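You operate a simulated robot arm through the tools that you are given. There is no shell and no other tool. Be economical: measure what you need, move in short steps, check, and stop when the job is done.

You are at the controls of a simulated two-armed robot. One attempt, no reset.

## Task
Put the black visor on the notebook. Then put the white rubber pad on the front end of the big table away on the top of the side table. Then open the top bench drawer, fetch the blue lunch box from the big table top and set it inside, then shut the drawer. Then press the white peak key two times. Then take the black square weight on the top of the computer desk and put it away on the top of the slat-shelf bench. Then count the size plates on the top of the slat-shelf bench, then put as many of the insulating tapes from the top of the slat-shelf bench on the big table top. Keep to this order. Set down upright: white rubber pad.

It is judged by the outcome, as a careful person would: the job done as asked, and still so three seconds after it is handed in. It fails if anything else is knocked over, pushed out of place, dropped, spilled or broken.

## Robot
Two 7-joint arms with three-finger grippers on one trunk, on a base that drives. Base frame: it is fixed to the floor where the robot stands at the start and does not move with it; the origin is under the middle of the robot, x ahead of it, y to its left, z up; the surface under the hand at the start is at about z = 0.78. Units: m, rad, N and s.
The left shoulder is at the start at [0.07, 0.146, 1.138], the right one opposite. With the tool pointing down near the work surface each hand reaches from about 0.28 to 0.68 m from the robot's upright axis, wherever it stands, measured 20 degrees to its own side. Places, roughly: big table top [1.1, 0.2, 0.8]; black square weight (4x4x4 cm) [5.2, 4.8, 0.8]; black visor (16x6x3 cm) [0.5, -0.1, 0.8]; insulating tape (7x7x2 cm) [-2.7, -0.1, 0.8]; lunch box [1.25, -0.75, 0.75]; notebook [0.5, -0.25, 0.75]; size plate [-2.5, -0.5, 0.75]; top bench drawer [-2.6, 0.3, 0.6]; top bench drawer inside [-2.6, 0.3, 0.6]; top of the side table [-0.7, 4.6, 0.8]; top of the slat-shelf bench [-2.7, -0.8, 0.8]; white peak key [2.8, 4.8, 1.3]; white rubber pad (4x9x8 cm) [0.5, -0.6, 0.8]. Payload 2.2 kg a hand.
Tool frame (each hand has its own): the origin (TCP) lies between the finger pads and is the grasp point; the fingertips stand 0.028 m ahead of it; z points along the fingers, y is the line along which they close. Largest opening 0.102 m; the body of the gripper starts 0.071 m behind the TCP.
Orientation is told as [roll, pitch, yaw] about the base's x, y, z axes, in that order, counted from this pose: with the fingers straight down and closing along the base's y, the tool's x points along the base's -x, its y along +y and its z along -z.

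## Interface
- The arms move only by the tool drive_tool. It takes "left_rows", "right_rows" or both (then of equal length, played together; a hand with none holds still); each is a list of rows, each a list of 6 numbers: the shift along the tool's x, y, z in m, then the turn, a rotation vector about the tool's x, y, z in rad. In form: [[tx, ty, tz, wx, wy, wz], ...]. A call has 1 to 10 rows; each row is the pose to reach, as a shift and turn from the pose commanded when the call began, along the tool's axes at that moment. "left_claw" and "right_claw" are, for a hand that has rows, the closure, from 0 (fully open) to 1 (shut), set as the call begins (left out, the last holds). Rows are played at 5 a second. More than 0.05 m and 0.15 rad between two rows, or a gripper value outside its range, and nothing of the call is played. A pose out of reach is approached as far as the arm can. The call stops where the force on the tool passes 40 N (or 10 N more than at its start, if that is more) or the arm is blocked; 0.2 s more then pass. The fingers move at their own pace and stop on an object; they squeeze with about 43 N. The grip force told is the motor's: it shows also when the fingers shut on nothing. Time passes only in rows, and 0.2 s behind the last, so rows that repeat a pose let the fingers close. The reply holds the time, the measured pose of the TCP, the force on the tool along the base axes, the opening and the grip force, in the units named above and with some noise, with the torque about the TCP (base axes, N m) and any sound that the robot's microphone picked up.
- Cameras (640 x 400 px; columns grow to the right, rows downward): "scene" is now at [0.1221, -0.0339, 1.3476]; the picture's right is [-0.45, -0.89, 0.00], its down [-0.65, 0.32, -0.69] and it looks along [0.62, -0.31, -0.72] (base axes); focal length 277 px, centre (320, 200). "left" rides on the left gripper at [0.072, 0.038, -0.086] in its tool frame; the picture's right is [-0.46, 0.89, 0.00], its down [-0.60, -0.32, -0.73] and it looks along [-0.65, -0.34, 0.68] (tool axes); focal length 256 px, centre (320, 200). "right" rides on the right gripper at [0.069, 0.044, -0.086] in its tool frame; the picture's right is [-0.53, 0.85, 0.00], its down [-0.58, -0.36, -0.73] and it looks along [-0.62, -0.39, 0.68] (tool axes); focal length 256 px, centre (320, 200). There is no depth. A picture from a camera that has moved, and an enlarged one, comes with that camera's place and axes in the base frame and with its lens.
- get_image(camera): a new picture of that camera. No time passes.
- raise_lower(by): slides the trunk up (or, below 0, down) by that many m; the arms and the scene camera ride with it, the base frame stays. It gives what a move gives, with no picture.
- base_move(legs): drives the robot by 1 to 6 legs, each [ahead, left, turn to the left] in m, m and rad, along the robot's own axes; the way and the turn of a leg run together, so that a leg with both is an arc; at most 1.5 m and 3.142 rad a leg. The arms and the cameras ride along, it lands a little off, and it stops where it bumps. It gives what a move gives.
- head_to(pan, tilt): turns the head with the scene camera to pan (to the left, within 1.501 rad either way) and tilt (down, from -0.506 to 1.204), counted from straight ahead of the robot. It gives what a move gives.
- enlarge(camera, box): a new picture of the part [left, top, right, bottom] of that camera's present view, enlarged. No time passes.
- close_job(): hands the job in; it is judged then, once.

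Work in short steps. Places have to be worked out from the pictures, the camera data and where the tool is seen: move nearer, look again, correct. Check each grasp and each placing, and mend what went wrong. You have 217 turns and 208 pictures in all, those below and enlarged ones among them. Open the grippers and draw the arms clear of the work before you hand the job in, unless the task says otherwise.

The tools are called after "Emit:" as a command line: name --argument value ..., lists and objects as JSON in quotes. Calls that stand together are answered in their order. drive_tool: Moves the arms, as the interface text tells. Its arguments: {"type":"object","properties":{"left_rows":{"type":"array"},"left_claw":{"type":"number"},"right_rows":{"type":"array"},"right_claw":{"type":"number"}},"required":[]} The other tools are called the same way: raise_lower (by) slides the trunk up or down; base_move (legs) drives the base; head_to (pan, tilt) turns the head that bears the scene camera; get_image (camera) takes a picture; enlarge (camera, box) takes an enlarged picture of a part of a camera's view; close_job () hands the job in.

At the start:

```text
clock: 0.0
left_position: [0.5526, -0.0056, 1.091]
left_tcp_rot: [-0.001, 0.001, 0.001]
left_force: [0.3, -0.5, 0.4]
left_moment: [0.01, 0.0, 0.02]
left_grip_width: 0.1022
left_gripper_force: 0.0
right_position: [0.3428, -0.4386, 0.986]
right_tcp_rot: [0.0, 0.0, -0.001]
right_force: [0.3, 0.8, 0.0]
right_moment: [0.04, 0.03, 0.0]
right_grip_width: 0.102
right_gripper_force: 0.1
trunk travel left (down, up): [-0.675, 0.265]
robot x, y, heading: [-0.0005, 0.0001, 0.004]
head pan, tilt: [-0.464, 0.806]
```

scene: 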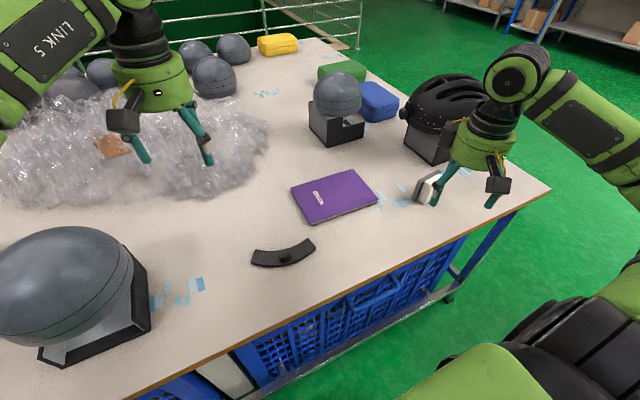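
right: 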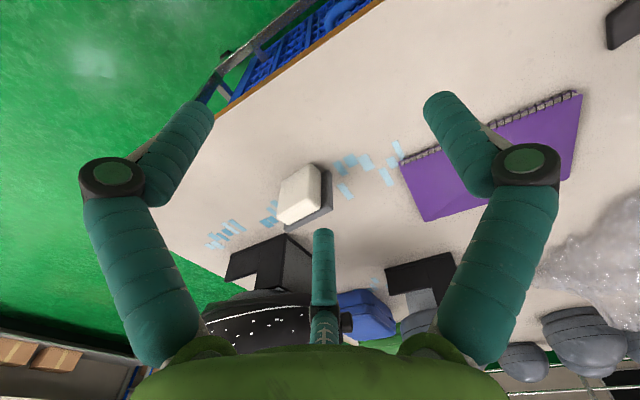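
left: 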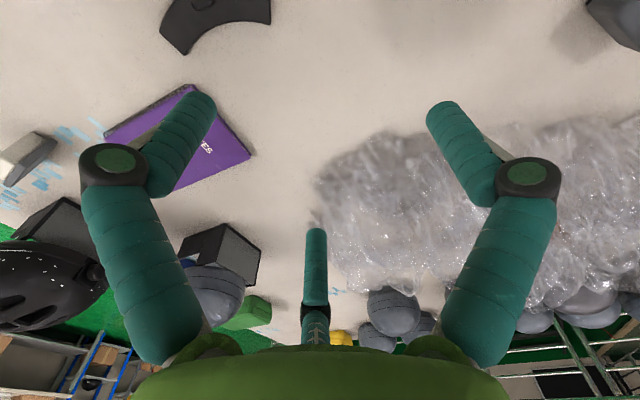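

The visor lies at about (0.49, -0.12), its long side nearly along y, and the notebook at about (0.60, -0.32). I move the right hand over the visor with its yaw turned by about 79°, and take the left hand up and out of the way.

Emit:
drive_tool --right_rows '[[-0.0142, 0.0317, 0, 0, 0, -0.138], [-0.0284, 0.0634, 0, 0, 0, -0.276], [-0.0426, 0.0951, 0, 0, 0, -0.414], [-0.0568, 0.1268, 0, 0, 0, -0.552], [-0.071, 0.1585, 0, 0, 0, -0.69], [-0.0852, 0.1902, 0, 0, 0, -0.828], [-0.0994, 0.2219, 0, 0, 0, -0.966], [-0.1136, 0.2536, 0, 0, 0, -1.104], [-0.1278, 0.2853, 0, 0, 0, -1.242], [-0.142, 0.317, 0, 0, 0, -1.38]]' --left_rows '[[0, 0.03, -0.012, 0, 0, 0], [0, 0.06, -0.024, 0, 0, 0], [0, 0.09, -0.036, 0, 0, 0], [0, 0.12, -0.048, 0, 0, 0], [0, 0.15, -0.06, 0, 0, 0], [0, 0.18, -0.072, 0, 0, 0], [0, 0.21, -0.084, 0, 0, 0], [0, 0.24, -0.096, 0, 0, 0], [0, 0.27, -0.108, 0, 0, 0], [0, 0.3, -0.12, 0, 0, 0]]'

Emit:
get_image --camera "scene"

Emit:
get_image --camera "right"

```text
clock: 2.2
left_position: [0.5549, 0.2945, 1.2086]
left_tcp_rot: [-0.003, 0.0, -0.002]
left_force: [-0.3, -0.3, -0.3]
left_moment: [-0.02, -0.01, 0.05]
left_grip_width: 0.1021
left_gripper_force: 0.0
right_position: [0.4801, -0.1294, 0.9873]
right_tcp_rot: [0.001, 0.0, 1.382]
right_force: [1.5, 0.0, 0.2]
right_moment: [0.01, 0.09, 0.01]
right_grip_width: 0.1018
right_gripper_force: 0.0
right hand out of reach, approached as far as the arm can: row 10
trunk travel left (down, up): [-0.675, 0.265]
robot x, y, heading: [0.0031, 0.0023, -0.001]
head pan, tilt: [-0.464, 0.806]
```

```text
204 pictures are left
camera scene: at [0.1231, -0.0332, 1.3475], right [-0.45, -0.89, 0.0], down [-0.65, 0.32, -0.69], along [0.62, -0.31, -0.72], focal length 277 px, centre (320, 200)
```

scene: 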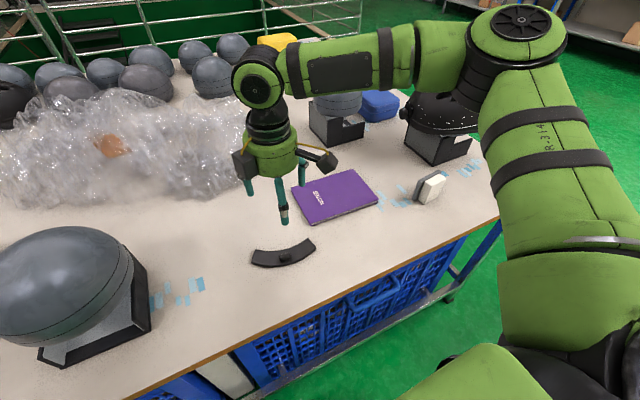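

```text
203 pictures are left
camera right: at [0.4245, -0.1881, 1.0734], right [-0.73, 0.68, 0.0], down [0.47, 0.5, 0.73], along [0.5, 0.53, -0.68], focal length 256 px, centre (320, 200)
```

right: 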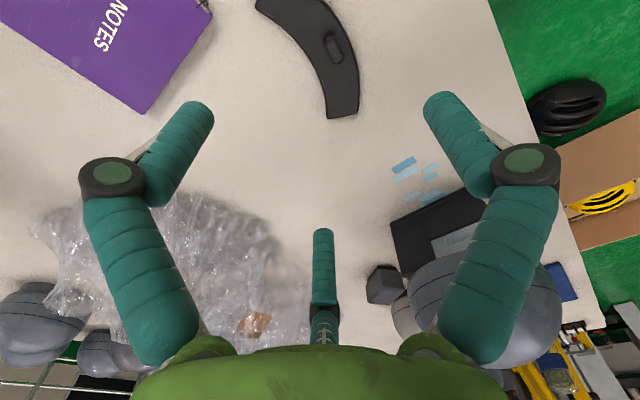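

The picture seems to show three fingers, while the text says two. I close the right gripper to 0.5 in the air to see how the fingers move.

Emit:
drive_tool --right_rows '[[0, 0, 0, 0, 0, 0], [0, 0, 0, 0, 0, 0]]' --right_claw 0.5

Emit:
get_image --camera "right"

Emit:
enlarge --camera "scene" --box '[200, 80, 400, 280]'

```text
clock: 2.8
left_position: [0.554, 0.2954, 1.2098]
left_tcp_rot: [-0.002, -0.001, 0.002]
left_force: [-0.8, 0.4, -0.1]
left_moment: [0.0, 0.01, 0.0]
left_grip_width: 0.1019
left_gripper_force: 0.0
right_position: [0.48, -0.1314, 0.9865]
right_tcp_rot: [0.001, -0.003, 1.38]
right_force: [-1.1, -0.2, 0.5]
right_moment: [-0.01, 0.01, -0.01]
right_grip_width: 0.0513
right_gripper_force: 0.1
trunk travel left (down, up): [-0.675, 0.265]
robot x, y, heading: [0.0045, -0.0009, -0.003]
head pan, tilt: [-0.464, 0.806]
```

```text
202 pictures are left
camera right: at [0.4235, -0.1884, 1.0734], right [-0.73, 0.68, 0.0], down [0.47, 0.5, 0.73], along [0.5, 0.53, -0.68], focal length 256 px, centre (320, 200)
```

right: 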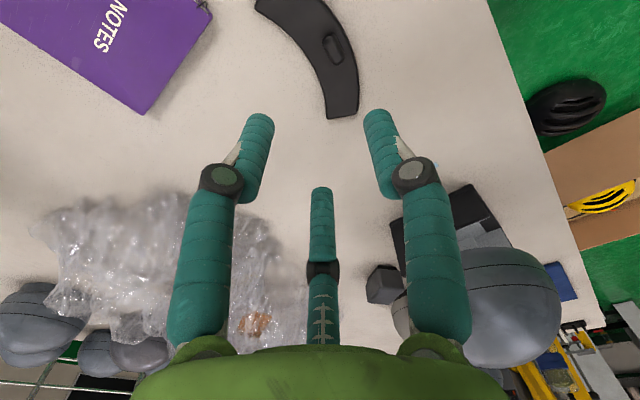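

```text
2.00 times, centred on (300, 180) of scene
camera zoom: at [0.1222, -0.0337, 1.3476], right [-0.45, -0.89, 0.0], down [-0.65, 0.32, -0.69], along [0.62, -0.31, -0.72], focal length 555 px, centre (360, 240)
```

zoom: 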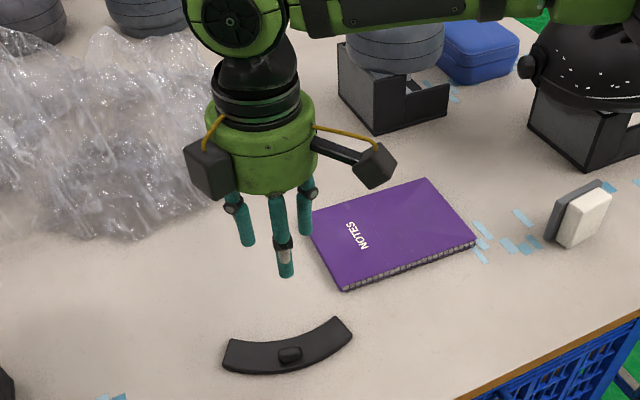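

The hand closes with three fingers towards the centre, with the thumb at tool +y. The visor's middle is at about (0.478, -0.122), just under the TCP. I open and lower 0.12 m, then look.

Emit:
drive_tool --right_rows '[[0, 0, 0.04, 0, 0, 0], [0, 0, 0.08, 0, 0, 0], [0, 0, 0.12, 0, 0, 0]]' --right_claw 0

Emit:
enlarge --camera "scene" --box '[200, 130, 400, 330]'

Emit:
get_image --camera "right"

```text
clock: 3.6
left_position: [0.5533, 0.2945, 1.2096]
left_tcp_rot: [0.001, -0.001, 0.0]
left_force: [0.5, 0.1, 0.2]
left_moment: [0.02, -0.02, 0.03]
left_grip_width: 0.1021
left_gripper_force: 0.1
right_position: [0.4616, -0.1561, 0.8836]
right_tcp_rot: [0.0, -0.001, 1.381]
right_force: [0.0, 0.3, 0.7]
right_moment: [0.0, 0.01, 0.02]
right_grip_width: 0.1018
right_gripper_force: 0.1
right hand out of reach, approached as far as the arm can: row 1, 2, 3
trunk travel left (down, up): [-0.675, 0.265]
robot x, y, heading: [0.0005, -0.0016, 0.002]
head pan, tilt: [-0.464, 0.806]
```

```text
2.00 times, centred on (300, 230) of scene
camera zoom: at [0.1221, -0.0343, 1.3476], right [-0.45, -0.89, 0.0], down [-0.65, 0.32, -0.69], along [0.62, -0.31, -0.72], focal length 555 px, centre (360, 140)
```

zoom: 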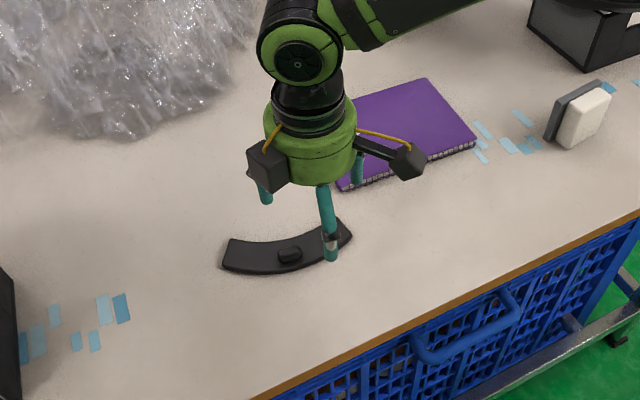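

```text
199 pictures are left
camera right: at [0.4036, -0.2142, 0.9701], right [-0.73, 0.68, 0.0], down [0.47, 0.5, 0.73], along [0.5, 0.53, -0.68], focal length 256 px, centre (320, 200)
```

right: 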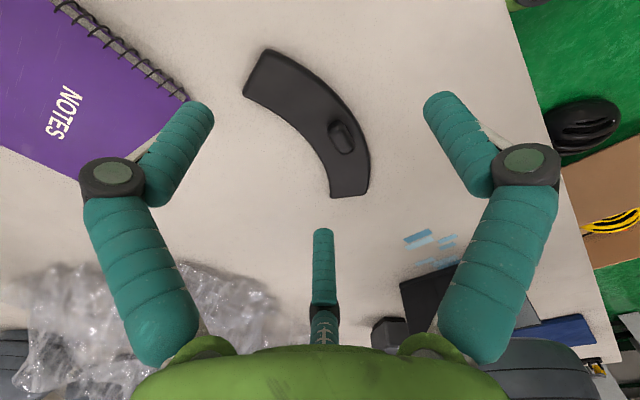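

The right arm can't reach lower here with this yaw. I slide the base left 0.12 m so the visor lies further to the right-hand side.

Emit:
base_move --legs '[[0, 0.13, 0]]'

```text
clock: 4.9
left_position: [0.5517, 0.4215, 1.2096]
left_tcp_rot: [0.002, 0.0, -0.002]
left_force: [0.3, -0.4, 0.2]
left_moment: [0.04, 0.03, -0.03]
left_grip_width: 0.102
left_gripper_force: 0.2
right_position: [0.4599, -0.0259, 0.8845]
right_tcp_rot: [0.001, -0.003, 1.38]
right_force: [0.6, 0.0, 0.9]
right_moment: [0.01, -0.02, -0.01]
right_grip_width: 0.1021
right_gripper_force: 0.0
trunk travel left (down, up): [-0.675, 0.265]
robot x, y, heading: [-0.0022, 0.1296, 0.003]
head pan, tilt: [-0.464, 0.806]
```

Now I shift the right hand back over the visor at about the same height and look at the reading.

Emit:
drive_tool --right_rows '[[0.03, -0.014, 0, 0, 0, 0], [0.06, -0.028, 0, 0, 0, 0], [0.0895, -0.042, 0, 0, 0, 0]]'

Emit:
get_image --camera "right"

```text
clock: 5.7
left_position: [0.5532, 0.4229, 1.2093]
left_tcp_rot: [0.0, 0.0, 0.001]
left_force: [-0.1, -0.3, -0.6]
left_moment: [0.0, -0.02, -0.02]
left_grip_width: 0.1021
left_gripper_force: 0.1
right_position: [0.4853, -0.1227, 0.8831]
right_tcp_rot: [0.001, -0.001, 1.383]
right_force: [0.2, 0.5, -0.6]
right_moment: [0.05, 0.03, 0.0]
right_grip_width: 0.102
right_gripper_force: 0.2
trunk travel left (down, up): [-0.675, 0.265]
robot x, y, heading: [-0.0021, 0.1307, -0.002]
head pan, tilt: [-0.464, 0.806]
```

```text
198 pictures are left
camera right: at [0.429, -0.1807, 0.9702], right [-0.73, 0.68, 0.0], down [0.47, 0.5, 0.73], along [0.5, 0.53, -0.68], focal length 256 px, centre (320, 200)
```

right: 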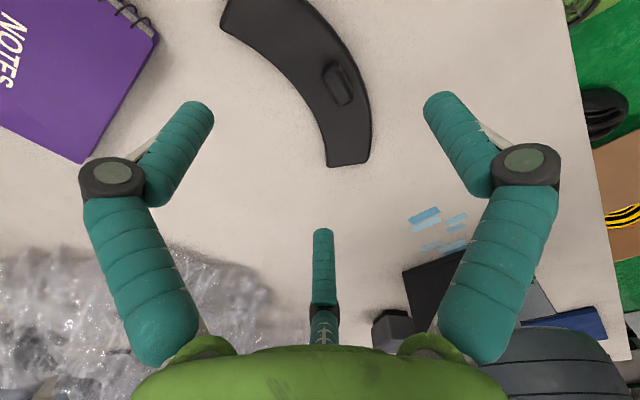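

The visor's arc opens away from the robot, so the thumb should go on the far, concave side. I turn the hand by π (yaw to about -1.76), raising it slightly.

Emit:
drive_tool --right_rows '[[0, 0, -0.01, 0, 0, 0.145], [0, 0, -0.02, 0, 0, 0.29], [0, 0, -0.03, 0, 0, 0.435], [0, 0, -0.04, 0, 0, 0.58], [0, 0, -0.05, 0, 0, 0.725], [0, 0, -0.05, 0, 0, 0.87], [0, 0, -0.05, 0, 0, 1.015], [0, 0, -0.05, 0, 0, 1.16], [0, 0, -0.05, 0, 0, 1.305], [0, 0, -0.05, 0, 0, 1.45]]'

Emit:
drive_tool --right_rows '[[0, 0, 0, 0, 0, 0.145], [0, 0, 0, 0, 0, 0.29], [0, 0, 0, 0, 0, 0.435], [0, 0, 0, 0, 0, 0.58], [0, 0, 0, 0, 0, 0.725], [0, 0, 0, 0, 0, 0.87], [0, 0, 0, 0, 0, 1.015], [0, 0, 0, 0, 0, 1.16], [0, 0, 0, 0, 0, 1.305], [0, 0, 0, 0, 0, 1.45]]'

```text
clock: 7.9
left_position: [0.5542, 0.4247, 1.2105]
left_tcp_rot: [0.0, -0.001, 0.0]
left_force: [-0.2, 0.1, 0.1]
left_moment: [0.03, 0.0, 0.0]
left_grip_width: 0.102
left_gripper_force: 0.0
right_position: [0.4844, -0.1213, 0.934]
right_tcp_rot: [0.003, 0.0, -0.071]
right_force: [-0.3, -1.5, -0.7]
right_moment: [-0.01, -0.01, -0.02]
right_grip_width: 0.102
right_gripper_force: 0.1
trunk travel left (down, up): [-0.675, 0.265]
robot x, y, heading: [0.0039, 0.1282, 0.007]
head pan, tilt: [-0.464, 0.806]
```

```text
clock: 10.1
left_position: [0.5538, 0.4254, 1.2095]
left_tcp_rot: [-0.001, 0.0, 0.001]
left_force: [0.5, -0.4, 0.4]
left_moment: [-0.03, 0.01, -0.01]
left_grip_width: 0.1018
left_gripper_force: 0.0
right_position: [0.4855, -0.1223, 0.9345]
right_tcp_rot: [0.001, -0.002, -1.523]
right_force: [-0.8, -0.7, 0.3]
right_moment: [0.02, 0.01, -0.03]
right_grip_width: 0.1018
right_gripper_force: 0.0
trunk travel left (down, up): [-0.675, 0.265]
robot x, y, heading: [-0.0007, 0.1338, 0.0]
head pan, tilt: [-0.464, 0.806]
```

Yaw -1.52 was reached fine. I finish the turn to -1.76, put the TCP at about (0.468, -0.121), go down to z≈0.87 and look.

Emit:
drive_tool --right_rows '[[0, -0.008, 0.02, 0, 0, 0.12], [0.002, -0.017, 0.045, 0, 0, 0.24], [0.002, -0.017, 0.07, 0, 0, 0.24]]'

Emit:
get_image --camera "right"

Emit:
get_image --camera "scene"

```text
clock: 10.9
left_position: [0.553, 0.4247, 1.2099]
left_tcp_rot: [0.0, 0.001, 0.0]
left_force: [-0.5, -0.5, -0.1]
left_moment: [0.04, -0.01, 0.01]
left_grip_width: 0.1021
left_gripper_force: 0.1
right_position: [0.468, -0.1204, 0.8632]
right_tcp_rot: [-0.001, 0.002, -1.761]
right_force: [0.3, 0.3, 0.3]
right_moment: [-0.02, 0.02, 0.01]
right_grip_width: 0.1021
right_gripper_force: 0.0
trunk travel left (down, up): [-0.675, 0.265]
robot x, y, heading: [-0.0012, 0.1332, 0.004]
head pan, tilt: [-0.464, 0.806]
```

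```text
197 pictures are left
camera right: at [0.5233, -0.0598, 0.95], right [0.73, -0.68, 0.0], down [-0.47, -0.5, 0.73], along [-0.5, -0.53, -0.68], focal length 256 px, centre (320, 200)
```

right: 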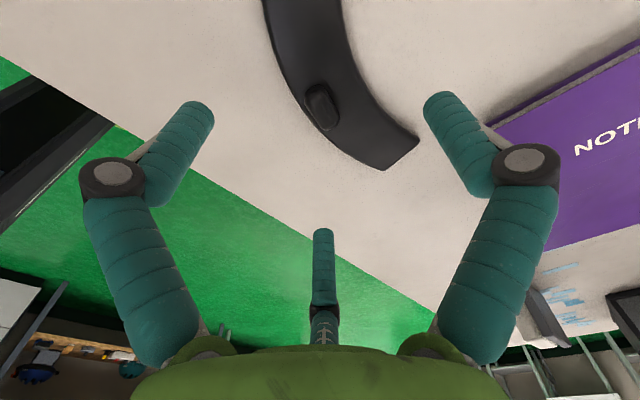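

```text
196 pictures are left
camera scene: at [0.123, 0.0954, 1.3475], right [-0.45, -0.9, 0.0], down [-0.65, 0.32, -0.69], along [0.62, -0.31, -0.72], focal length 277 px, centre (320, 200)
```

scene: 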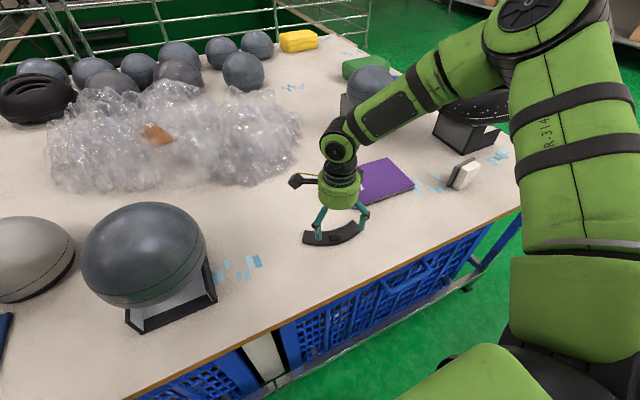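

The visor lies between the fingers, with its bump at (0.472, -0.116). I go down to z≈0.815.

Emit:
drive_tool --right_rows '[[0, 0, 0.025, 0, 0, 0], [0, 0, 0.04, 0, 0, 0], [0, 0, 0.048, 0, 0, 0]]'

Emit:
get_image --camera "right"

Emit:
enlarge --camera "scene" --box '[270, 150, 430, 250]'

```text
clock: 11.7
left_position: [0.5522, 0.4236, 1.2089]
left_tcp_rot: [0.001, 0.001, 0.0]
left_force: [-0.2, -0.4, 0.0]
left_moment: [0.0, 0.0, 0.01]
left_grip_width: 0.1021
left_gripper_force: 0.1
right_position: [0.4681, -0.1202, 0.8164]
right_tcp_rot: [0.002, 0.002, -1.758]
right_force: [0.3, 0.1, 0.0]
right_moment: [-0.01, 0.03, -0.01]
right_grip_width: 0.1021
right_gripper_force: 0.1
trunk travel left (down, up): [-0.675, 0.265]
robot x, y, heading: [-0.0001, 0.1299, 0.001]
head pan, tilt: [-0.464, 0.806]
```

```text
195 pictures are left
camera right: at [0.5225, -0.0598, 0.9023], right [0.73, -0.68, 0.0], down [-0.47, -0.5, 0.73], along [-0.5, -0.53, -0.68], focal length 256 px, centre (320, 200)
```

right: 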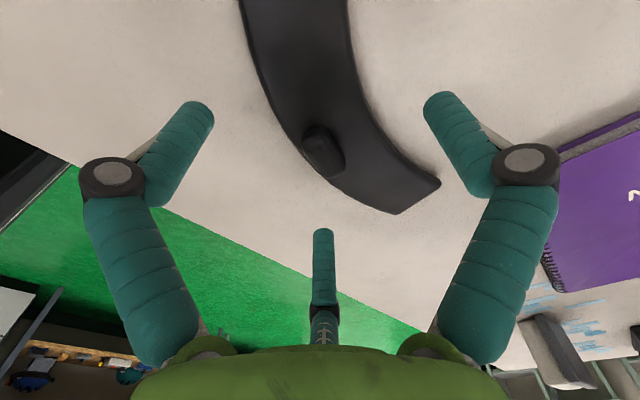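

```text
4.00 times, centred on (350, 200) of scene
camera zoom: at [0.1218, 0.0959, 1.3477], right [-0.45, -0.9, 0.0], down [-0.65, 0.32, -0.69], along [0.62, -0.31, -0.72], focal length 1110 px, centre (200, 200)
```

zoom: 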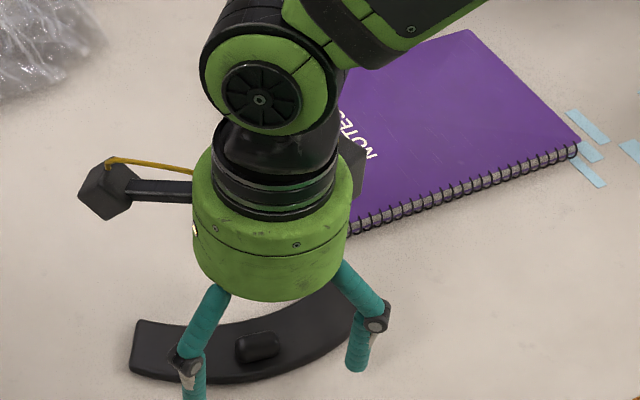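

Both front fingers stand on the robot side of the visor and the thumb is behind it. I close.

Emit:
drive_tool --right_rows '[[0, 0, 0, 0, 0, 0], [0, 0, 0, 0, 0, 0], [0, 0, 0, 0, 0, 0], [0, 0, 0, 0, 0, 0]]' --right_claw 1

Emit:
get_image --camera "right"

Emit:
enlarge --camera "scene" --box '[270, 150, 430, 250]'

```text
clock: 12.7
left_position: [0.5537, 0.4243, 1.2099]
left_tcp_rot: [0.001, 0.001, 0.0]
left_force: [0.3, 0.0, 0.0]
left_moment: [0.01, 0.0, -0.01]
left_grip_width: 0.1021
left_gripper_force: 0.0
right_position: [0.4662, -0.119, 0.8162]
right_tcp_rot: [0.001, 0.002, -1.759]
right_force: [0.8, 0.5, 4.4]
right_moment: [0.06, 0.01, -0.01]
right_grip_width: 0.017
right_gripper_force: 42.4
trunk travel left (down, up): [-0.675, 0.265]
robot x, y, heading: [0.0011, 0.1273, -0.0]
head pan, tilt: [-0.464, 0.806]
```

```text
193 pictures are left
camera right: at [0.5225, -0.0596, 0.9028], right [0.73, -0.68, 0.0], down [-0.47, -0.5, 0.73], along [-0.5, -0.53, -0.68], focal length 256 px, centre (320, 200)
```

right: 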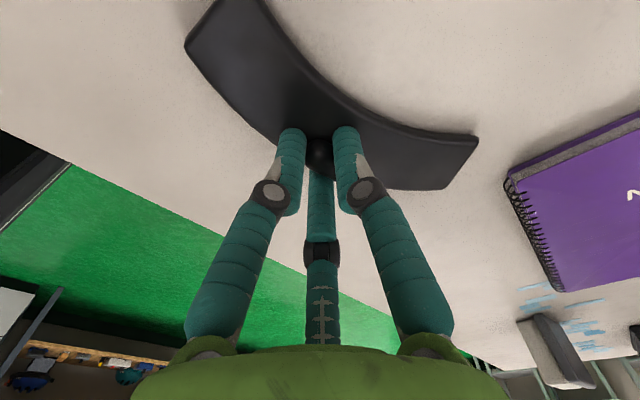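

```text
4.00 times, centred on (350, 200) of scene
camera zoom: at [0.1217, 0.096, 1.3477], right [-0.45, -0.9, 0.0], down [-0.65, 0.32, -0.69], along [0.62, -0.31, -0.72], focal length 1110 px, centre (200, 200)
```

zoom: 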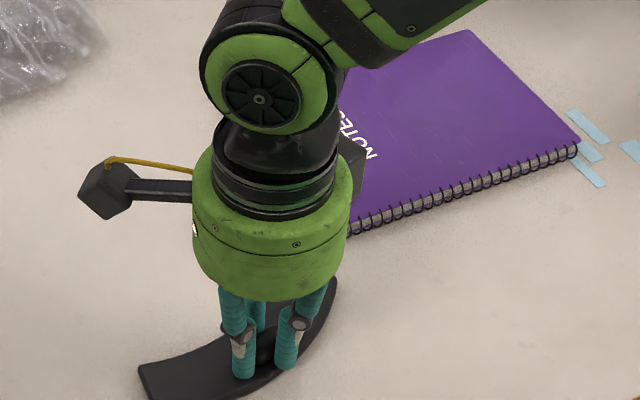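

The fingers gripped the bump on the visor (width 0.017) above the plate. I try lifting by it and check.

Emit:
drive_tool --right_rows '[[0, 0, -0.02, 0, 0, 0], [0, 0, -0.04, 0, 0, 0], [0, 0, -0.06, 0, 0, 0], [0, 0, -0.08, 0, 0, 0], [0, 0, -0.1, 0, 0, 0]]'

Emit:
get_image --camera "right"

Emit:
get_image --camera "scene"

```text
clock: 13.9
left_position: [0.5518, 0.4245, 1.2103]
left_tcp_rot: [0.0, -0.002, 0.0]
left_force: [-0.2, -0.2, -0.3]
left_moment: [-0.01, -0.04, -0.01]
left_grip_width: 0.102
left_gripper_force: 0.0
right_position: [0.4668, -0.12, 0.9168]
right_tcp_rot: [0.001, 0.002, -1.756]
right_force: [0.0, 0.7, -0.2]
right_moment: [-0.01, -0.02, 0.03]
right_grip_width: 0.0171
right_gripper_force: 43.0
trunk travel left (down, up): [-0.675, 0.265]
robot x, y, heading: [0.0027, 0.1308, -0.002]
head pan, tilt: [-0.464, 0.806]
```

```text
191 pictures are left
camera right: at [0.522, -0.0593, 1.0037], right [0.73, -0.68, 0.0], down [-0.47, -0.5, 0.73], along [-0.5, -0.53, -0.68], focal length 256 px, centre (320, 200)
```

right: 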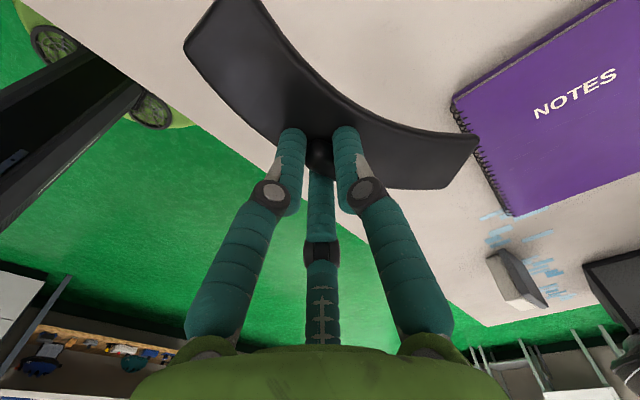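

```text
190 pictures are left
camera scene: at [0.1215, 0.0959, 1.3477], right [-0.45, -0.9, 0.0], down [-0.65, 0.32, -0.69], along [0.62, -0.31, -0.72], focal length 277 px, centre (320, 200)
```

scene: 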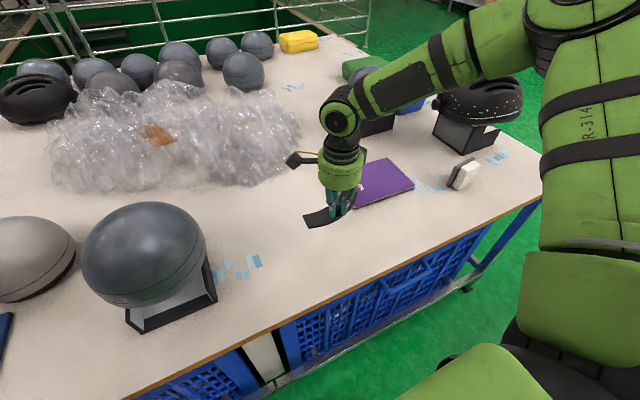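

The visor is held by its knob and lifted. The notebook's centre is at about (0.622, -0.325), so the base goes 0.19 m right to bring it into easy reach.

Emit:
base_move --legs '[[0, -0.19, 0]]'

```text
clock: 15.4
left_position: [0.553, 0.2374, 1.2105]
left_tcp_rot: [-0.002, 0.0, 0.001]
left_force: [0.6, 0.3, -0.7]
left_moment: [-0.04, 0.0, 0.02]
left_grip_width: 0.102
left_gripper_force: 0.1
right_position: [0.4674, -0.3079, 0.9188]
right_tcp_rot: [0.0, 0.0, -1.759]
right_force: [0.2, 0.0, -0.6]
right_moment: [0.01, 0.0, 0.01]
right_grip_width: 0.0168
right_gripper_force: 42.7
trunk travel left (down, up): [-0.675, 0.265]
robot x, y, heading: [0.0005, -0.0594, 0.003]
head pan, tilt: [-0.464, 0.806]
```

Now I move the visor over the notebook, turning it 0.25 rad to square it up.

Emit:
drive_tool --right_rows '[[0.002, 0.036, 0, 0, 0, 0.07], [0.004, 0.072, 0, 0, 0, 0.14], [0.006, 0.108, 0, 0, 0, 0.2], [0.008, 0.144, 0, 0, 0, 0.25]]'

Emit:
get_image --camera "right"

Emit:
get_image --camera "scene"

```text
clock: 16.4
left_position: [0.5531, 0.2351, 1.2106]
left_tcp_rot: [-0.002, -0.001, 0.001]
left_force: [0.0, 0.7, -0.1]
left_moment: [-0.03, 0.0, 0.0]
left_grip_width: 0.1017
left_gripper_force: 0.1
right_position: [0.5749, -0.339, 0.9292]
right_tcp_rot: [0.002, 0.003, -2.009]
right_force: [0.5, 0.2, 0.1]
right_moment: [-0.03, 0.0, 0.0]
right_grip_width: 0.0172
right_gripper_force: 42.6
right hand out of reach, approached as far as the arm can: row 3, 4
trunk travel left (down, up): [-0.675, 0.265]
robot x, y, heading: [-0.0002, -0.057, -0.004]
head pan, tilt: [-0.464, 0.806]
```

```text
189 pictures are left
camera right: at [0.6429, -0.2949, 1.0157], right [0.54, -0.84, 0.0], down [-0.58, -0.37, 0.73], along [-0.61, -0.39, -0.68], focal length 256 px, centre (320, 200)
```

right: 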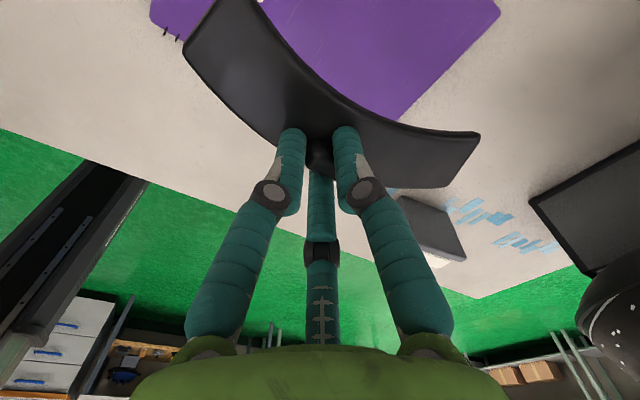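

```text
188 pictures are left
camera scene: at [0.1214, -0.0926, 1.3477], right [-0.45, -0.89, 0.0], down [-0.64, 0.32, -0.69], along [0.62, -0.31, -0.72], focal length 277 px, centre (320, 200)
```

scene: 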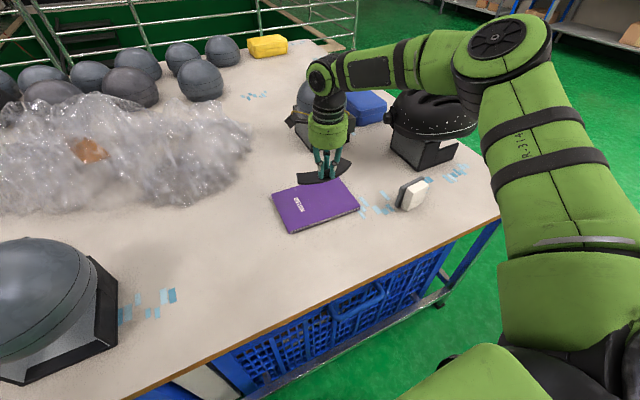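

The arm stopped short at x=0.575, so I drive the base ahead by 0.06 m.

Emit:
base_move --legs '[[0.05, 0, 0]]'

Emit:
get_image --camera "right"

```text
clock: 17.4
left_position: [0.5977, 0.2363, 1.2111]
left_tcp_rot: [-0.001, -0.004, -0.001]
left_force: [-1.3, 0.9, 0.3]
left_moment: [-0.04, -0.05, 0.0]
left_grip_width: 0.1019
left_gripper_force: 0.1
right_position: [0.6204, -0.3396, 0.9301]
right_tcp_rot: [0.005, 0.005, -2.008]
right_force: [0.2, -0.3, 0.5]
right_moment: [0.01, -0.07, -0.02]
right_grip_width: 0.0172
right_gripper_force: 42.5
trunk travel left (down, up): [-0.675, 0.265]
robot x, y, heading: [0.0486, -0.0582, 0.0]
head pan, tilt: [-0.464, 0.806]
```

```text
187 pictures are left
camera right: at [0.6886, -0.295, 1.0184], right [0.54, -0.84, 0.0], down [-0.58, -0.37, 0.73], along [-0.61, -0.39, -0.69], focal length 256 px, centre (320, 200)
```

right: 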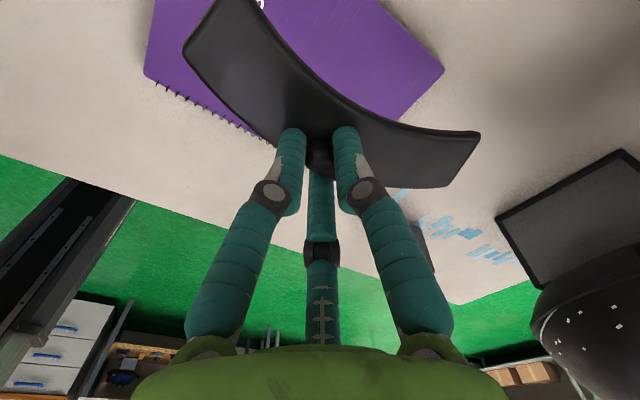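

The bump is above the notebook at (0.620, -0.340). I correct by about 1 cm and lower to z≈0.85.

Emit:
drive_tool --right_rows '[[0.003, -0.006, 0.03, 0, 0, 0], [0.0066, -0.012, 0.06, 0, 0, 0], [0.0066, -0.012, 0.08, 0, 0, 0]]'

Emit:
get_image --camera "scene"

```text
clock: 18.1
left_position: [0.6035, 0.2353, 1.2097]
left_tcp_rot: [-0.001, -0.001, 0.0]
left_force: [0.6, 0.2, 0.3]
left_moment: [-0.01, 0.01, -0.02]
left_grip_width: 0.102
left_gripper_force: 0.1
right_position: [0.5951, -0.3384, 0.8632]
right_tcp_rot: [0.004, 0.003, -2.01]
right_force: [0.1, 1.6, 0.0]
right_moment: [0.02, -0.03, -0.01]
right_grip_width: 0.0169
right_gripper_force: 42.6
right hand out of reach, approached as far as the arm can: row 1, 2, 3
trunk travel left (down, up): [-0.675, 0.265]
robot x, y, heading: [0.0509, -0.0586, 0.002]
head pan, tilt: [-0.464, 0.806]
```

```text
186 pictures are left
camera scene: at [0.1722, -0.0932, 1.3475], right [-0.45, -0.89, 0.0], down [-0.65, 0.32, -0.69], along [0.62, -0.31, -0.72], focal length 277 px, centre (320, 200)
```

scene: 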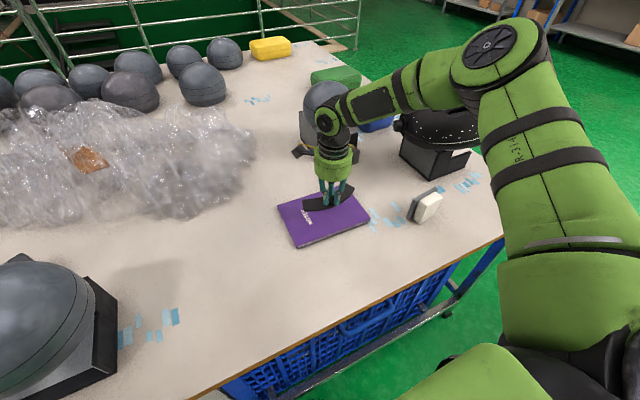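

The arm is at its limit for going lower, but the visor is over the notebook. I lower the trunk instead, in small steps.

Emit:
raise_lower --by -0.02

Emit:
enlarge --camera "scene" --box '[250, 130, 410, 260]'

```text
clock: 18.8
left_position: [0.601, 0.2352, 1.1898]
left_tcp_rot: [-0.002, -0.001, 0.001]
left_force: [-0.4, 0.0, 0.1]
left_moment: [0.03, -0.06, 0.02]
left_grip_width: 0.102
left_gripper_force: 0.0
right_position: [0.5935, -0.337, 0.8429]
right_tcp_rot: [0.003, 0.005, -2.009]
right_force: [-0.5, -0.1, 0.8]
right_moment: [0.03, -0.04, 0.01]
right_grip_width: 0.017
right_gripper_force: 42.2
trunk travel left (down, up): [-0.655, 0.285]
robot x, y, heading: [0.0478, -0.0604, -0.001]
head pan, tilt: [-0.464, 0.806]
```

```text
3.08 times, centred on (330, 195) of scene
camera zoom: at [0.1707, -0.093, 1.3276], right [-0.45, -0.89, 0.0], down [-0.64, 0.32, -0.69], along [0.62, -0.31, -0.72], focal length 854 px, centre (289, 215)
```

zoom: 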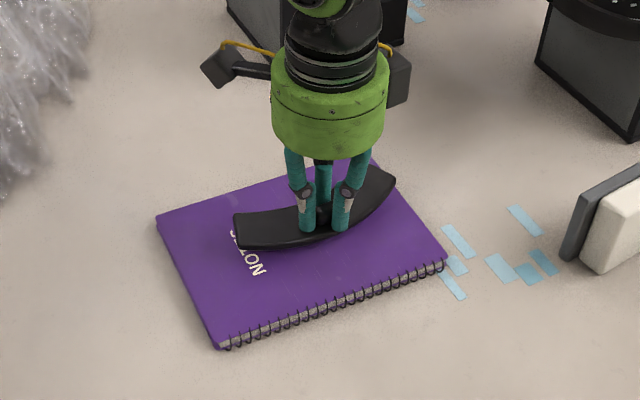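

The visor hovers a little too far toward the notebook's far right corner. I shift it by about (-0.022, +0.023).

Emit:
drive_tool --right_rows '[[0.006, -0.015, 0, 0, 0, 0], [0.0115, -0.0297, 0, 0, 0, 0]]'

Emit:
drive_tool --right_rows '[[0, 0, 0.004, 0, 0, 0], [0, 0, 0.008, 0, 0, 0]]'

Emit:
enlarge --camera "scene" --box '[250, 130, 410, 260]'

```text
clock: 19.4
left_position: [0.6014, 0.2354, 1.1902]
left_tcp_rot: [-0.001, 0.0, -0.001]
left_force: [-0.5, 0.0, 0.8]
left_moment: [-0.03, -0.04, -0.02]
left_grip_width: 0.1021
left_gripper_force: 0.0
right_position: [0.5708, -0.314, 0.8446]
right_tcp_rot: [0.006, 0.005, -2.01]
right_force: [-0.2, 0.2, -0.2]
right_moment: [-0.02, 0.03, -0.01]
right_grip_width: 0.0165
right_gripper_force: 42.5
trunk travel left (down, up): [-0.655, 0.285]
robot x, y, heading: [0.051, -0.0582, -0.002]
head pan, tilt: [-0.464, 0.806]
```

```text
clock: 20.0
left_position: [0.6005, 0.2361, 1.189]
left_tcp_rot: [0.0, -0.001, -0.002]
left_force: [-0.3, 0.8, 0.6]
left_moment: [-0.01, -0.01, 0.0]
left_grip_width: 0.102
left_gripper_force: 0.0
right_position: [0.571, -0.3141, 0.8358]
right_tcp_rot: [0.005, 0.005, -2.008]
right_force: [-0.1, 0.2, -0.7]
right_moment: [-0.01, 0.01, -0.02]
right_grip_width: 0.0169
right_gripper_force: 42.2
trunk travel left (down, up): [-0.655, 0.285]
robot x, y, heading: [0.0498, -0.0619, 0.003]
head pan, tilt: [-0.464, 0.806]
```

```text
3.08 times, centred on (330, 195) of scene
camera zoom: at [0.1709, -0.093, 1.3276], right [-0.45, -0.89, 0.0], down [-0.65, 0.32, -0.69], along [0.62, -0.31, -0.72], focal length 854 px, centre (289, 215)
```

zoom: 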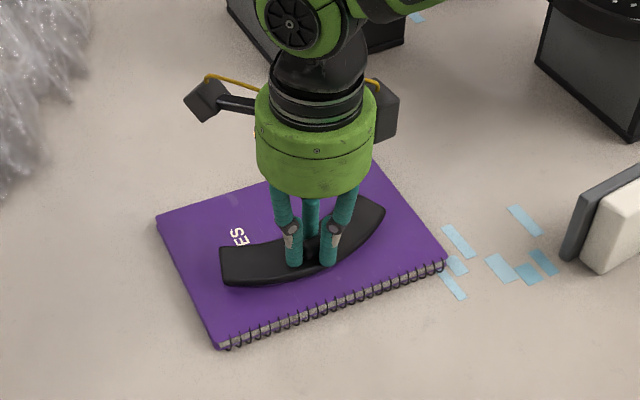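

It is well centred. I lower in small steps until contact shows.

Emit:
drive_tool --right_rows '[[0, 0, 0.003, 0, 0, 0], [0, 0, 0.006, 0, 0, 0]]'

Emit:
drive_tool --right_rows '[[0, 0, 0.002, 0, 0, 0], [0, 0, 0.004, 0, 0, 0]]'

```text
clock: 20.6
left_position: [0.6016, 0.2355, 1.1897]
left_tcp_rot: [-0.003, 0.0, 0.0]
left_force: [-0.1, 0.6, -0.9]
left_moment: [0.02, 0.01, -0.02]
left_grip_width: 0.1021
left_gripper_force: 0.0
right_position: [0.5716, -0.315, 0.8302]
right_tcp_rot: [0.005, 0.005, -2.01]
right_force: [-0.4, -0.6, -0.2]
right_moment: [-0.03, 0.0, 0.03]
right_grip_width: 0.017
right_gripper_force: 42.5
trunk travel left (down, up): [-0.655, 0.285]
robot x, y, heading: [0.0491, -0.0625, 0.0]
head pan, tilt: [-0.464, 0.806]
```

```text
clock: 21.2
left_position: [0.5999, 0.2365, 1.1915]
left_tcp_rot: [-0.001, -0.002, 0.0]
left_force: [-0.9, 0.0, -0.6]
left_moment: [-0.03, 0.01, -0.01]
left_grip_width: 0.1019
left_gripper_force: 0.1
right_position: [0.5711, -0.3155, 0.8292]
right_tcp_rot: [0.011, 0.007, -2.009]
right_force: [0.9, -2.4, 12.0]
right_moment: [-0.17, 0.14, -0.01]
right_grip_width: 0.0169
right_gripper_force: 42.7
trunk travel left (down, up): [-0.655, 0.285]
robot x, y, heading: [0.0503, -0.06, -0.003]
head pan, tilt: [-0.464, 0.806]
```

Contact at 12 N. I back off the press by 3 mm, open, then rise.

Emit:
drive_tool --right_rows '[[0, 0, -0.003, 0, 0, 0], [0, 0, -0.003, 0, 0, 0], [0, 0, -0.003, 0, 0, 0]]' --right_claw 0.4

Emit:
drive_tool --right_rows '[[0, 0, -0.03, 0, 0, 0], [0, 0, -0.06, 0, 0, 0], [0, 0, -0.1, 0, 0, 0], [0, 0, -0.14, 0, 0, 0]]'

Emit:
get_image --camera "scene"

Emit:
get_image --camera "right"

```text
clock: 22.0
left_position: [0.6025, 0.2345, 1.1897]
left_tcp_rot: [-0.002, -0.003, -0.001]
left_force: [0.5, -0.7, -0.3]
left_moment: [-0.01, 0.0, -0.02]
left_grip_width: 0.1021
left_gripper_force: 0.2
right_position: [0.572, -0.3132, 0.829]
right_tcp_rot: [0.004, 0.003, -2.009]
right_force: [-0.8, -0.7, 0.7]
right_moment: [0.01, -0.01, 0.01]
right_grip_width: 0.0612
right_gripper_force: 0.1
trunk travel left (down, up): [-0.655, 0.285]
robot x, y, heading: [0.0492, -0.0579, 0.001]
head pan, tilt: [-0.464, 0.806]
```

```text
clock: 23.0
left_position: [0.5995, 0.2369, 1.1895]
left_tcp_rot: [-0.002, -0.002, 0.0]
left_force: [-0.2, -0.1, 0.3]
left_moment: [-0.03, -0.03, -0.01]
left_grip_width: 0.1018
left_gripper_force: 0.1
right_position: [0.5698, -0.3157, 0.9714]
right_tcp_rot: [0.004, 0.005, -2.007]
right_force: [-0.5, 0.1, -0.2]
right_moment: [-0.04, -0.01, 0.02]
right_grip_width: 0.0615
right_gripper_force: 0.0
trunk travel left (down, up): [-0.655, 0.285]
robot x, y, heading: [0.0463, -0.0587, -0.003]
head pan, tilt: [-0.464, 0.806]
```

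```text
183 pictures are left
camera scene: at [0.1696, -0.0923, 1.3277], right [-0.45, -0.89, 0.0], down [-0.64, 0.32, -0.69], along [0.62, -0.31, -0.72], focal length 277 px, centre (320, 200)
```

scene: 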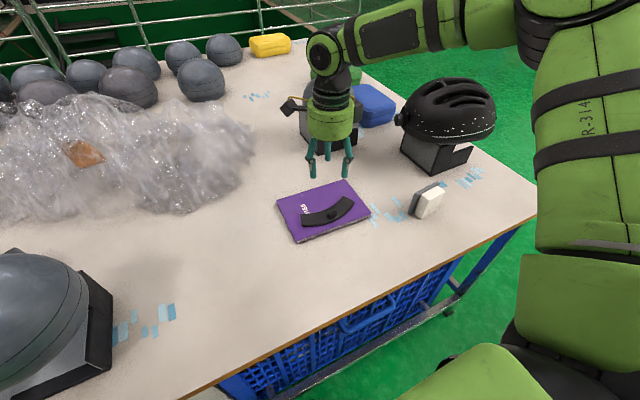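

```text
182 pictures are left
camera right: at [0.6377, -0.27, 1.0573], right [0.54, -0.84, 0.0], down [-0.58, -0.37, 0.73], along [-0.61, -0.39, -0.69], focal length 256 px, centre (320, 200)
```

right: 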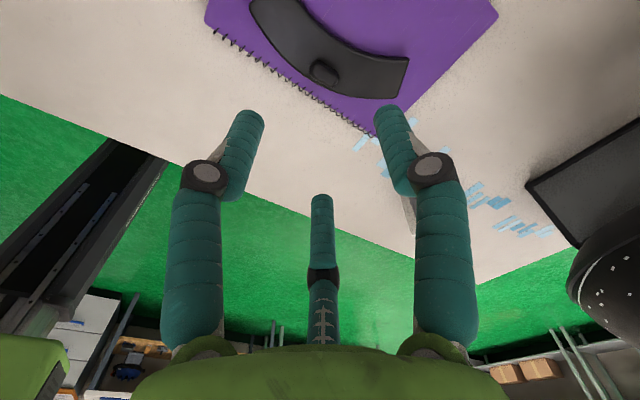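

The visor rests on the notebook. Next is the white rubber pad; I take an enlarged look.

Emit:
enlarge --camera "scene" --box '[380, 160, 480, 240]'

```text
5.00 times, centred on (430, 200) of scene
camera zoom: at [0.1696, -0.0923, 1.3277], right [-0.45, -0.89, 0.0], down [-0.64, 0.32, -0.69], along [0.62, -0.31, -0.72], focal length 1387 px, centre (-230, 200)
```

zoom: 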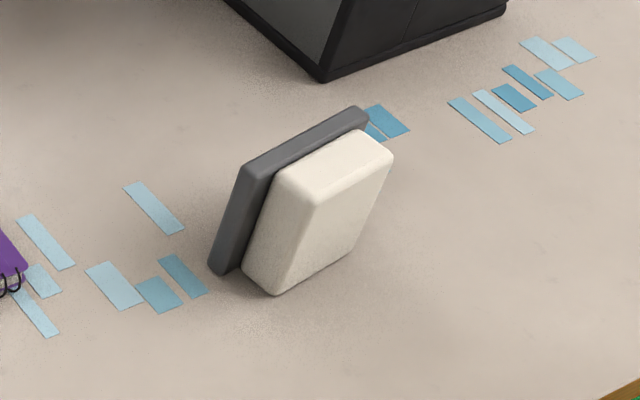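

The pad stands on edge at about (0.487, -0.55), its thin side nearly along x. I pull the hand back and turn it to yaw -1.48, then drive the base right.

Emit:
drive_tool --right_rows '[[-0.01, -0.022, -0.01, 0, 0, -0.13], [-0.02, -0.045, -0.02, 0, 0, -0.26], [-0.03, -0.068, -0.03, 0, 0, -0.39], [-0.0424, -0.0906, -0.03, 0, 0, -0.525]]' --right_claw 0

Emit:
base_move --legs '[[0, -0.23, 0]]'

Emit:
get_image --camera "right"

Emit:
get_image --camera "scene"

```text
clock: 24.0
left_position: [0.6019, 0.2352, 1.1916]
left_tcp_rot: [0.0, -0.002, 0.001]
left_force: [-0.4, 0.3, -0.1]
left_moment: [0.01, -0.02, 0.01]
left_grip_width: 0.1022
left_gripper_force: 0.0
right_position: [0.4697, -0.3152, 0.9983]
right_tcp_rot: [0.006, 0.001, -1.482]
right_force: [0.2, 0.8, 0.5]
right_moment: [-0.02, -0.01, 0.0]
right_grip_width: 0.1022
right_gripper_force: 0.1
trunk travel left (down, up): [-0.655, 0.285]
robot x, y, heading: [0.0493, -0.0597, -0.004]
head pan, tilt: [-0.464, 0.806]
```

```text
clock: 25.8
left_position: [0.6019, 0.0088, 1.1891]
left_tcp_rot: [-0.004, -0.002, 0.0]
left_force: [0.0, 0.5, 0.4]
left_moment: [-0.01, 0.01, 0.03]
left_grip_width: 0.1021
left_gripper_force: 0.0
right_position: [0.4697, -0.5436, 0.9977]
right_tcp_rot: [0.004, 0.0, -1.483]
right_force: [-0.2, 0.3, 0.4]
right_moment: [-0.05, -0.02, 0.04]
right_grip_width: 0.1022
right_gripper_force: 0.1
trunk travel left (down, up): [-0.655, 0.285]
robot x, y, heading: [0.0461, -0.2926, -0.004]
head pan, tilt: [-0.464, 0.806]
```

```text
180 pictures are left
camera right: at [0.5071, -0.4699, 1.0851], right [0.89, -0.46, 0.0], down [-0.32, -0.61, 0.73], along [-0.33, -0.65, -0.68], focal length 256 px, centre (320, 200)
```

right: 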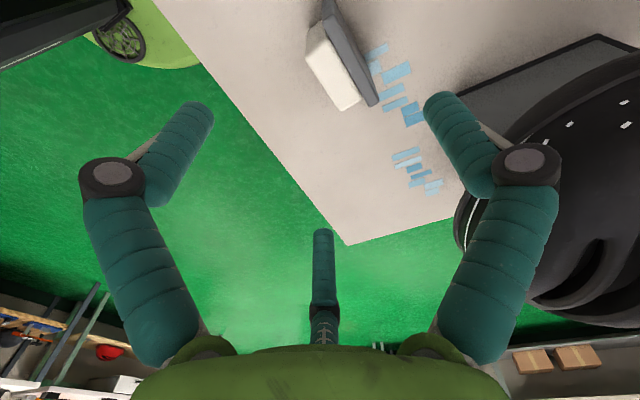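

```text
179 pictures are left
camera scene: at [0.1709, -0.321, 1.3276], right [-0.45, -0.89, 0.0], down [-0.65, 0.32, -0.69], along [0.62, -0.31, -0.72], focal length 277 px, centre (320, 200)
```

scene: 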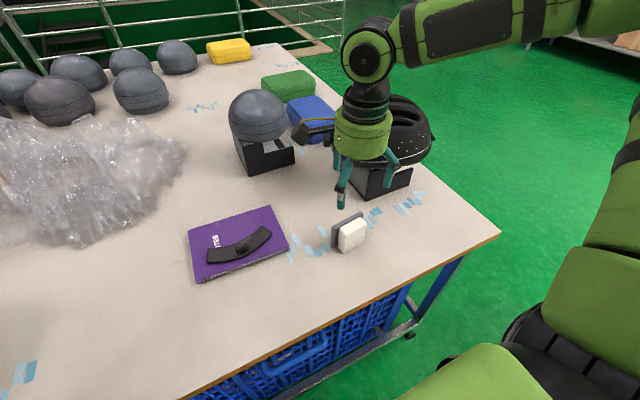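

The pad's centre is at about (0.485, -0.548), its top at z≈0.86 and its thickness spans x 0.463–0.506. I go down to z≈0.88 first.

Emit:
drive_tool --right_rows '[[-0.0046, 0.002, 0.04, 0, 0, 0], [-0.0046, 0.002, 0.08, 0, 0, 0], [-0.0046, 0.002, 0.118, 0, 0, 0]]'

Emit:
get_image --camera "right"

Emit:
enlarge --camera "scene" --box '[270, 150, 430, 280]'

```text
clock: 26.6
left_position: [0.6028, 0.0068, 1.1891]
left_tcp_rot: [-0.002, -0.002, 0.0]
left_force: [0.0, -0.2, -0.1]
left_moment: [-0.04, 0.0, -0.01]
left_grip_width: 0.1023
left_gripper_force: 0.0
right_position: [0.4754, -0.5471, 0.8804]
right_tcp_rot: [0.006, 0.003, -1.484]
right_force: [0.0, 0.0, -0.2]
right_moment: [0.01, 0.05, 0.03]
right_grip_width: 0.102
right_gripper_force: 0.1
trunk travel left (down, up): [-0.655, 0.285]
robot x, y, heading: [0.0467, -0.2914, -0.004]
head pan, tilt: [-0.464, 0.806]
```

```text
178 pictures are left
camera right: at [0.5116, -0.4745, 0.9665], right [0.89, -0.46, 0.0], down [-0.32, -0.61, 0.73], along [-0.33, -0.65, -0.69], focal length 256 px, centre (320, 200)
```

right: 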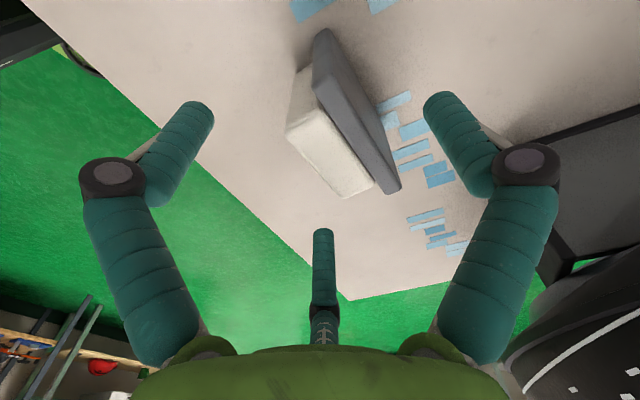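

```text
3.08 times, centred on (350, 215) of scene
camera zoom: at [0.1717, -0.3228, 1.3276], right [-0.45, -0.89, 0.0], down [-0.65, 0.32, -0.69], along [0.62, -0.31, -0.72], focal length 854 px, centre (228, 154)
```

zoom: 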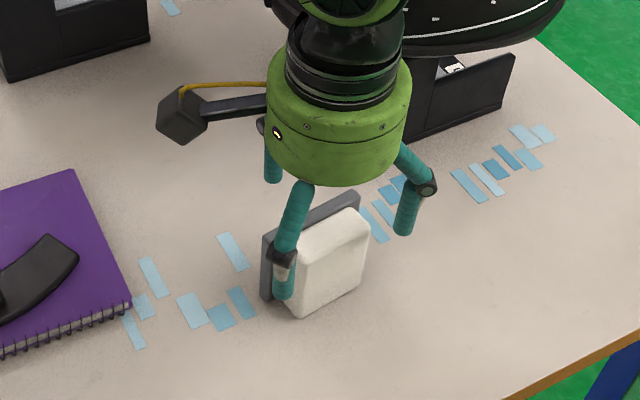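

Estimates agree. I shift 3 mm toward the robot and descend to z≈0.828, then close.

Emit:
drive_tool --right_rows '[[0.003, -0.003, 0.02, 0, 0, 0], [0.003, -0.003, 0.04, 0, 0, 0], [0.003, -0.003, 0.052, 0, 0, 0]]'

Emit:
get_image --camera "right"

```text
clock: 27.4
left_position: [0.6011, 0.0073, 1.1897]
left_tcp_rot: [-0.002, -0.002, 0.0]
left_force: [-0.2, 1.2, -0.1]
left_moment: [0.01, 0.05, 0.02]
left_grip_width: 0.102
left_gripper_force: 0.2
right_position: [0.4696, -0.5462, 0.8286]
right_tcp_rot: [0.007, 0.002, -1.483]
right_force: [-0.2, 0.0, 0.8]
right_moment: [-0.02, -0.02, 0.01]
right_grip_width: 0.102
right_gripper_force: 0.2
trunk travel left (down, up): [-0.655, 0.285]
robot x, y, heading: [0.0478, -0.2859, -0.003]
head pan, tilt: [-0.464, 0.806]
```

```text
176 pictures are left
camera right: at [0.5071, -0.4721, 0.915], right [0.89, -0.46, 0.0], down [-0.32, -0.61, 0.73], along [-0.33, -0.65, -0.69], focal length 256 px, centre (320, 200)
```

right: 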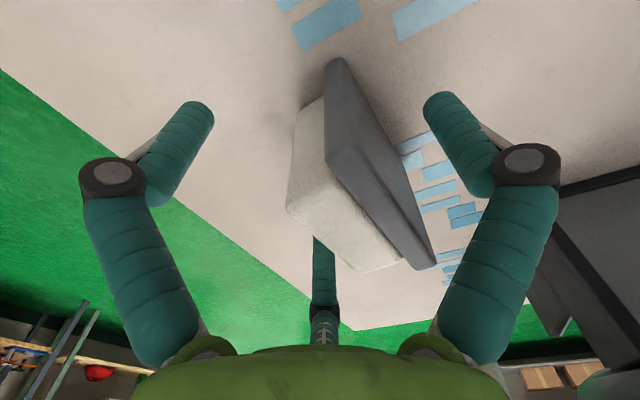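

The pad is between the fingers; closing.

Emit:
drive_tool --right_rows '[[0, 0, 0, 0, 0, 0], [0, 0, 0, 0, 0, 0], [0, 0, 0, 0, 0, 0], [0, 0, 0, 0, 0, 0]]' --right_claw 1

Emit:
get_image --camera "right"

```text
clock: 28.4
left_position: [0.6014, 0.0069, 1.1892]
left_tcp_rot: [-0.003, 0.0, -0.001]
left_force: [0.3, -0.4, -0.2]
left_moment: [0.05, 0.0, -0.04]
left_grip_width: 0.1018
left_gripper_force: 0.1
right_position: [0.4714, -0.5444, 0.829]
right_tcp_rot: [0.008, 0.002, -1.484]
right_force: [2.0, -1.0, 6.5]
right_moment: [-0.4, -0.31, 0.14]
right_grip_width: 0.0458
right_gripper_force: 42.9
trunk travel left (down, up): [-0.655, 0.285]
robot x, y, heading: [0.0483, -0.288, 0.001]
head pan, tilt: [-0.464, 0.806]
```

```text
175 pictures are left
camera right: at [0.5075, -0.4716, 0.9158], right [0.89, -0.46, 0.01], down [-0.32, -0.61, 0.73], along [-0.33, -0.65, -0.69], focal length 256 px, centre (320, 200)
```

right: 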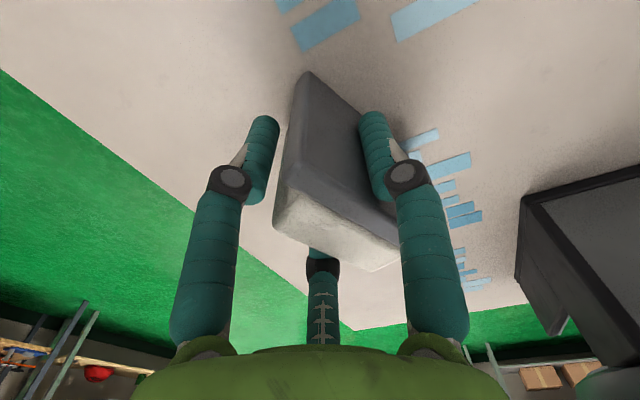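

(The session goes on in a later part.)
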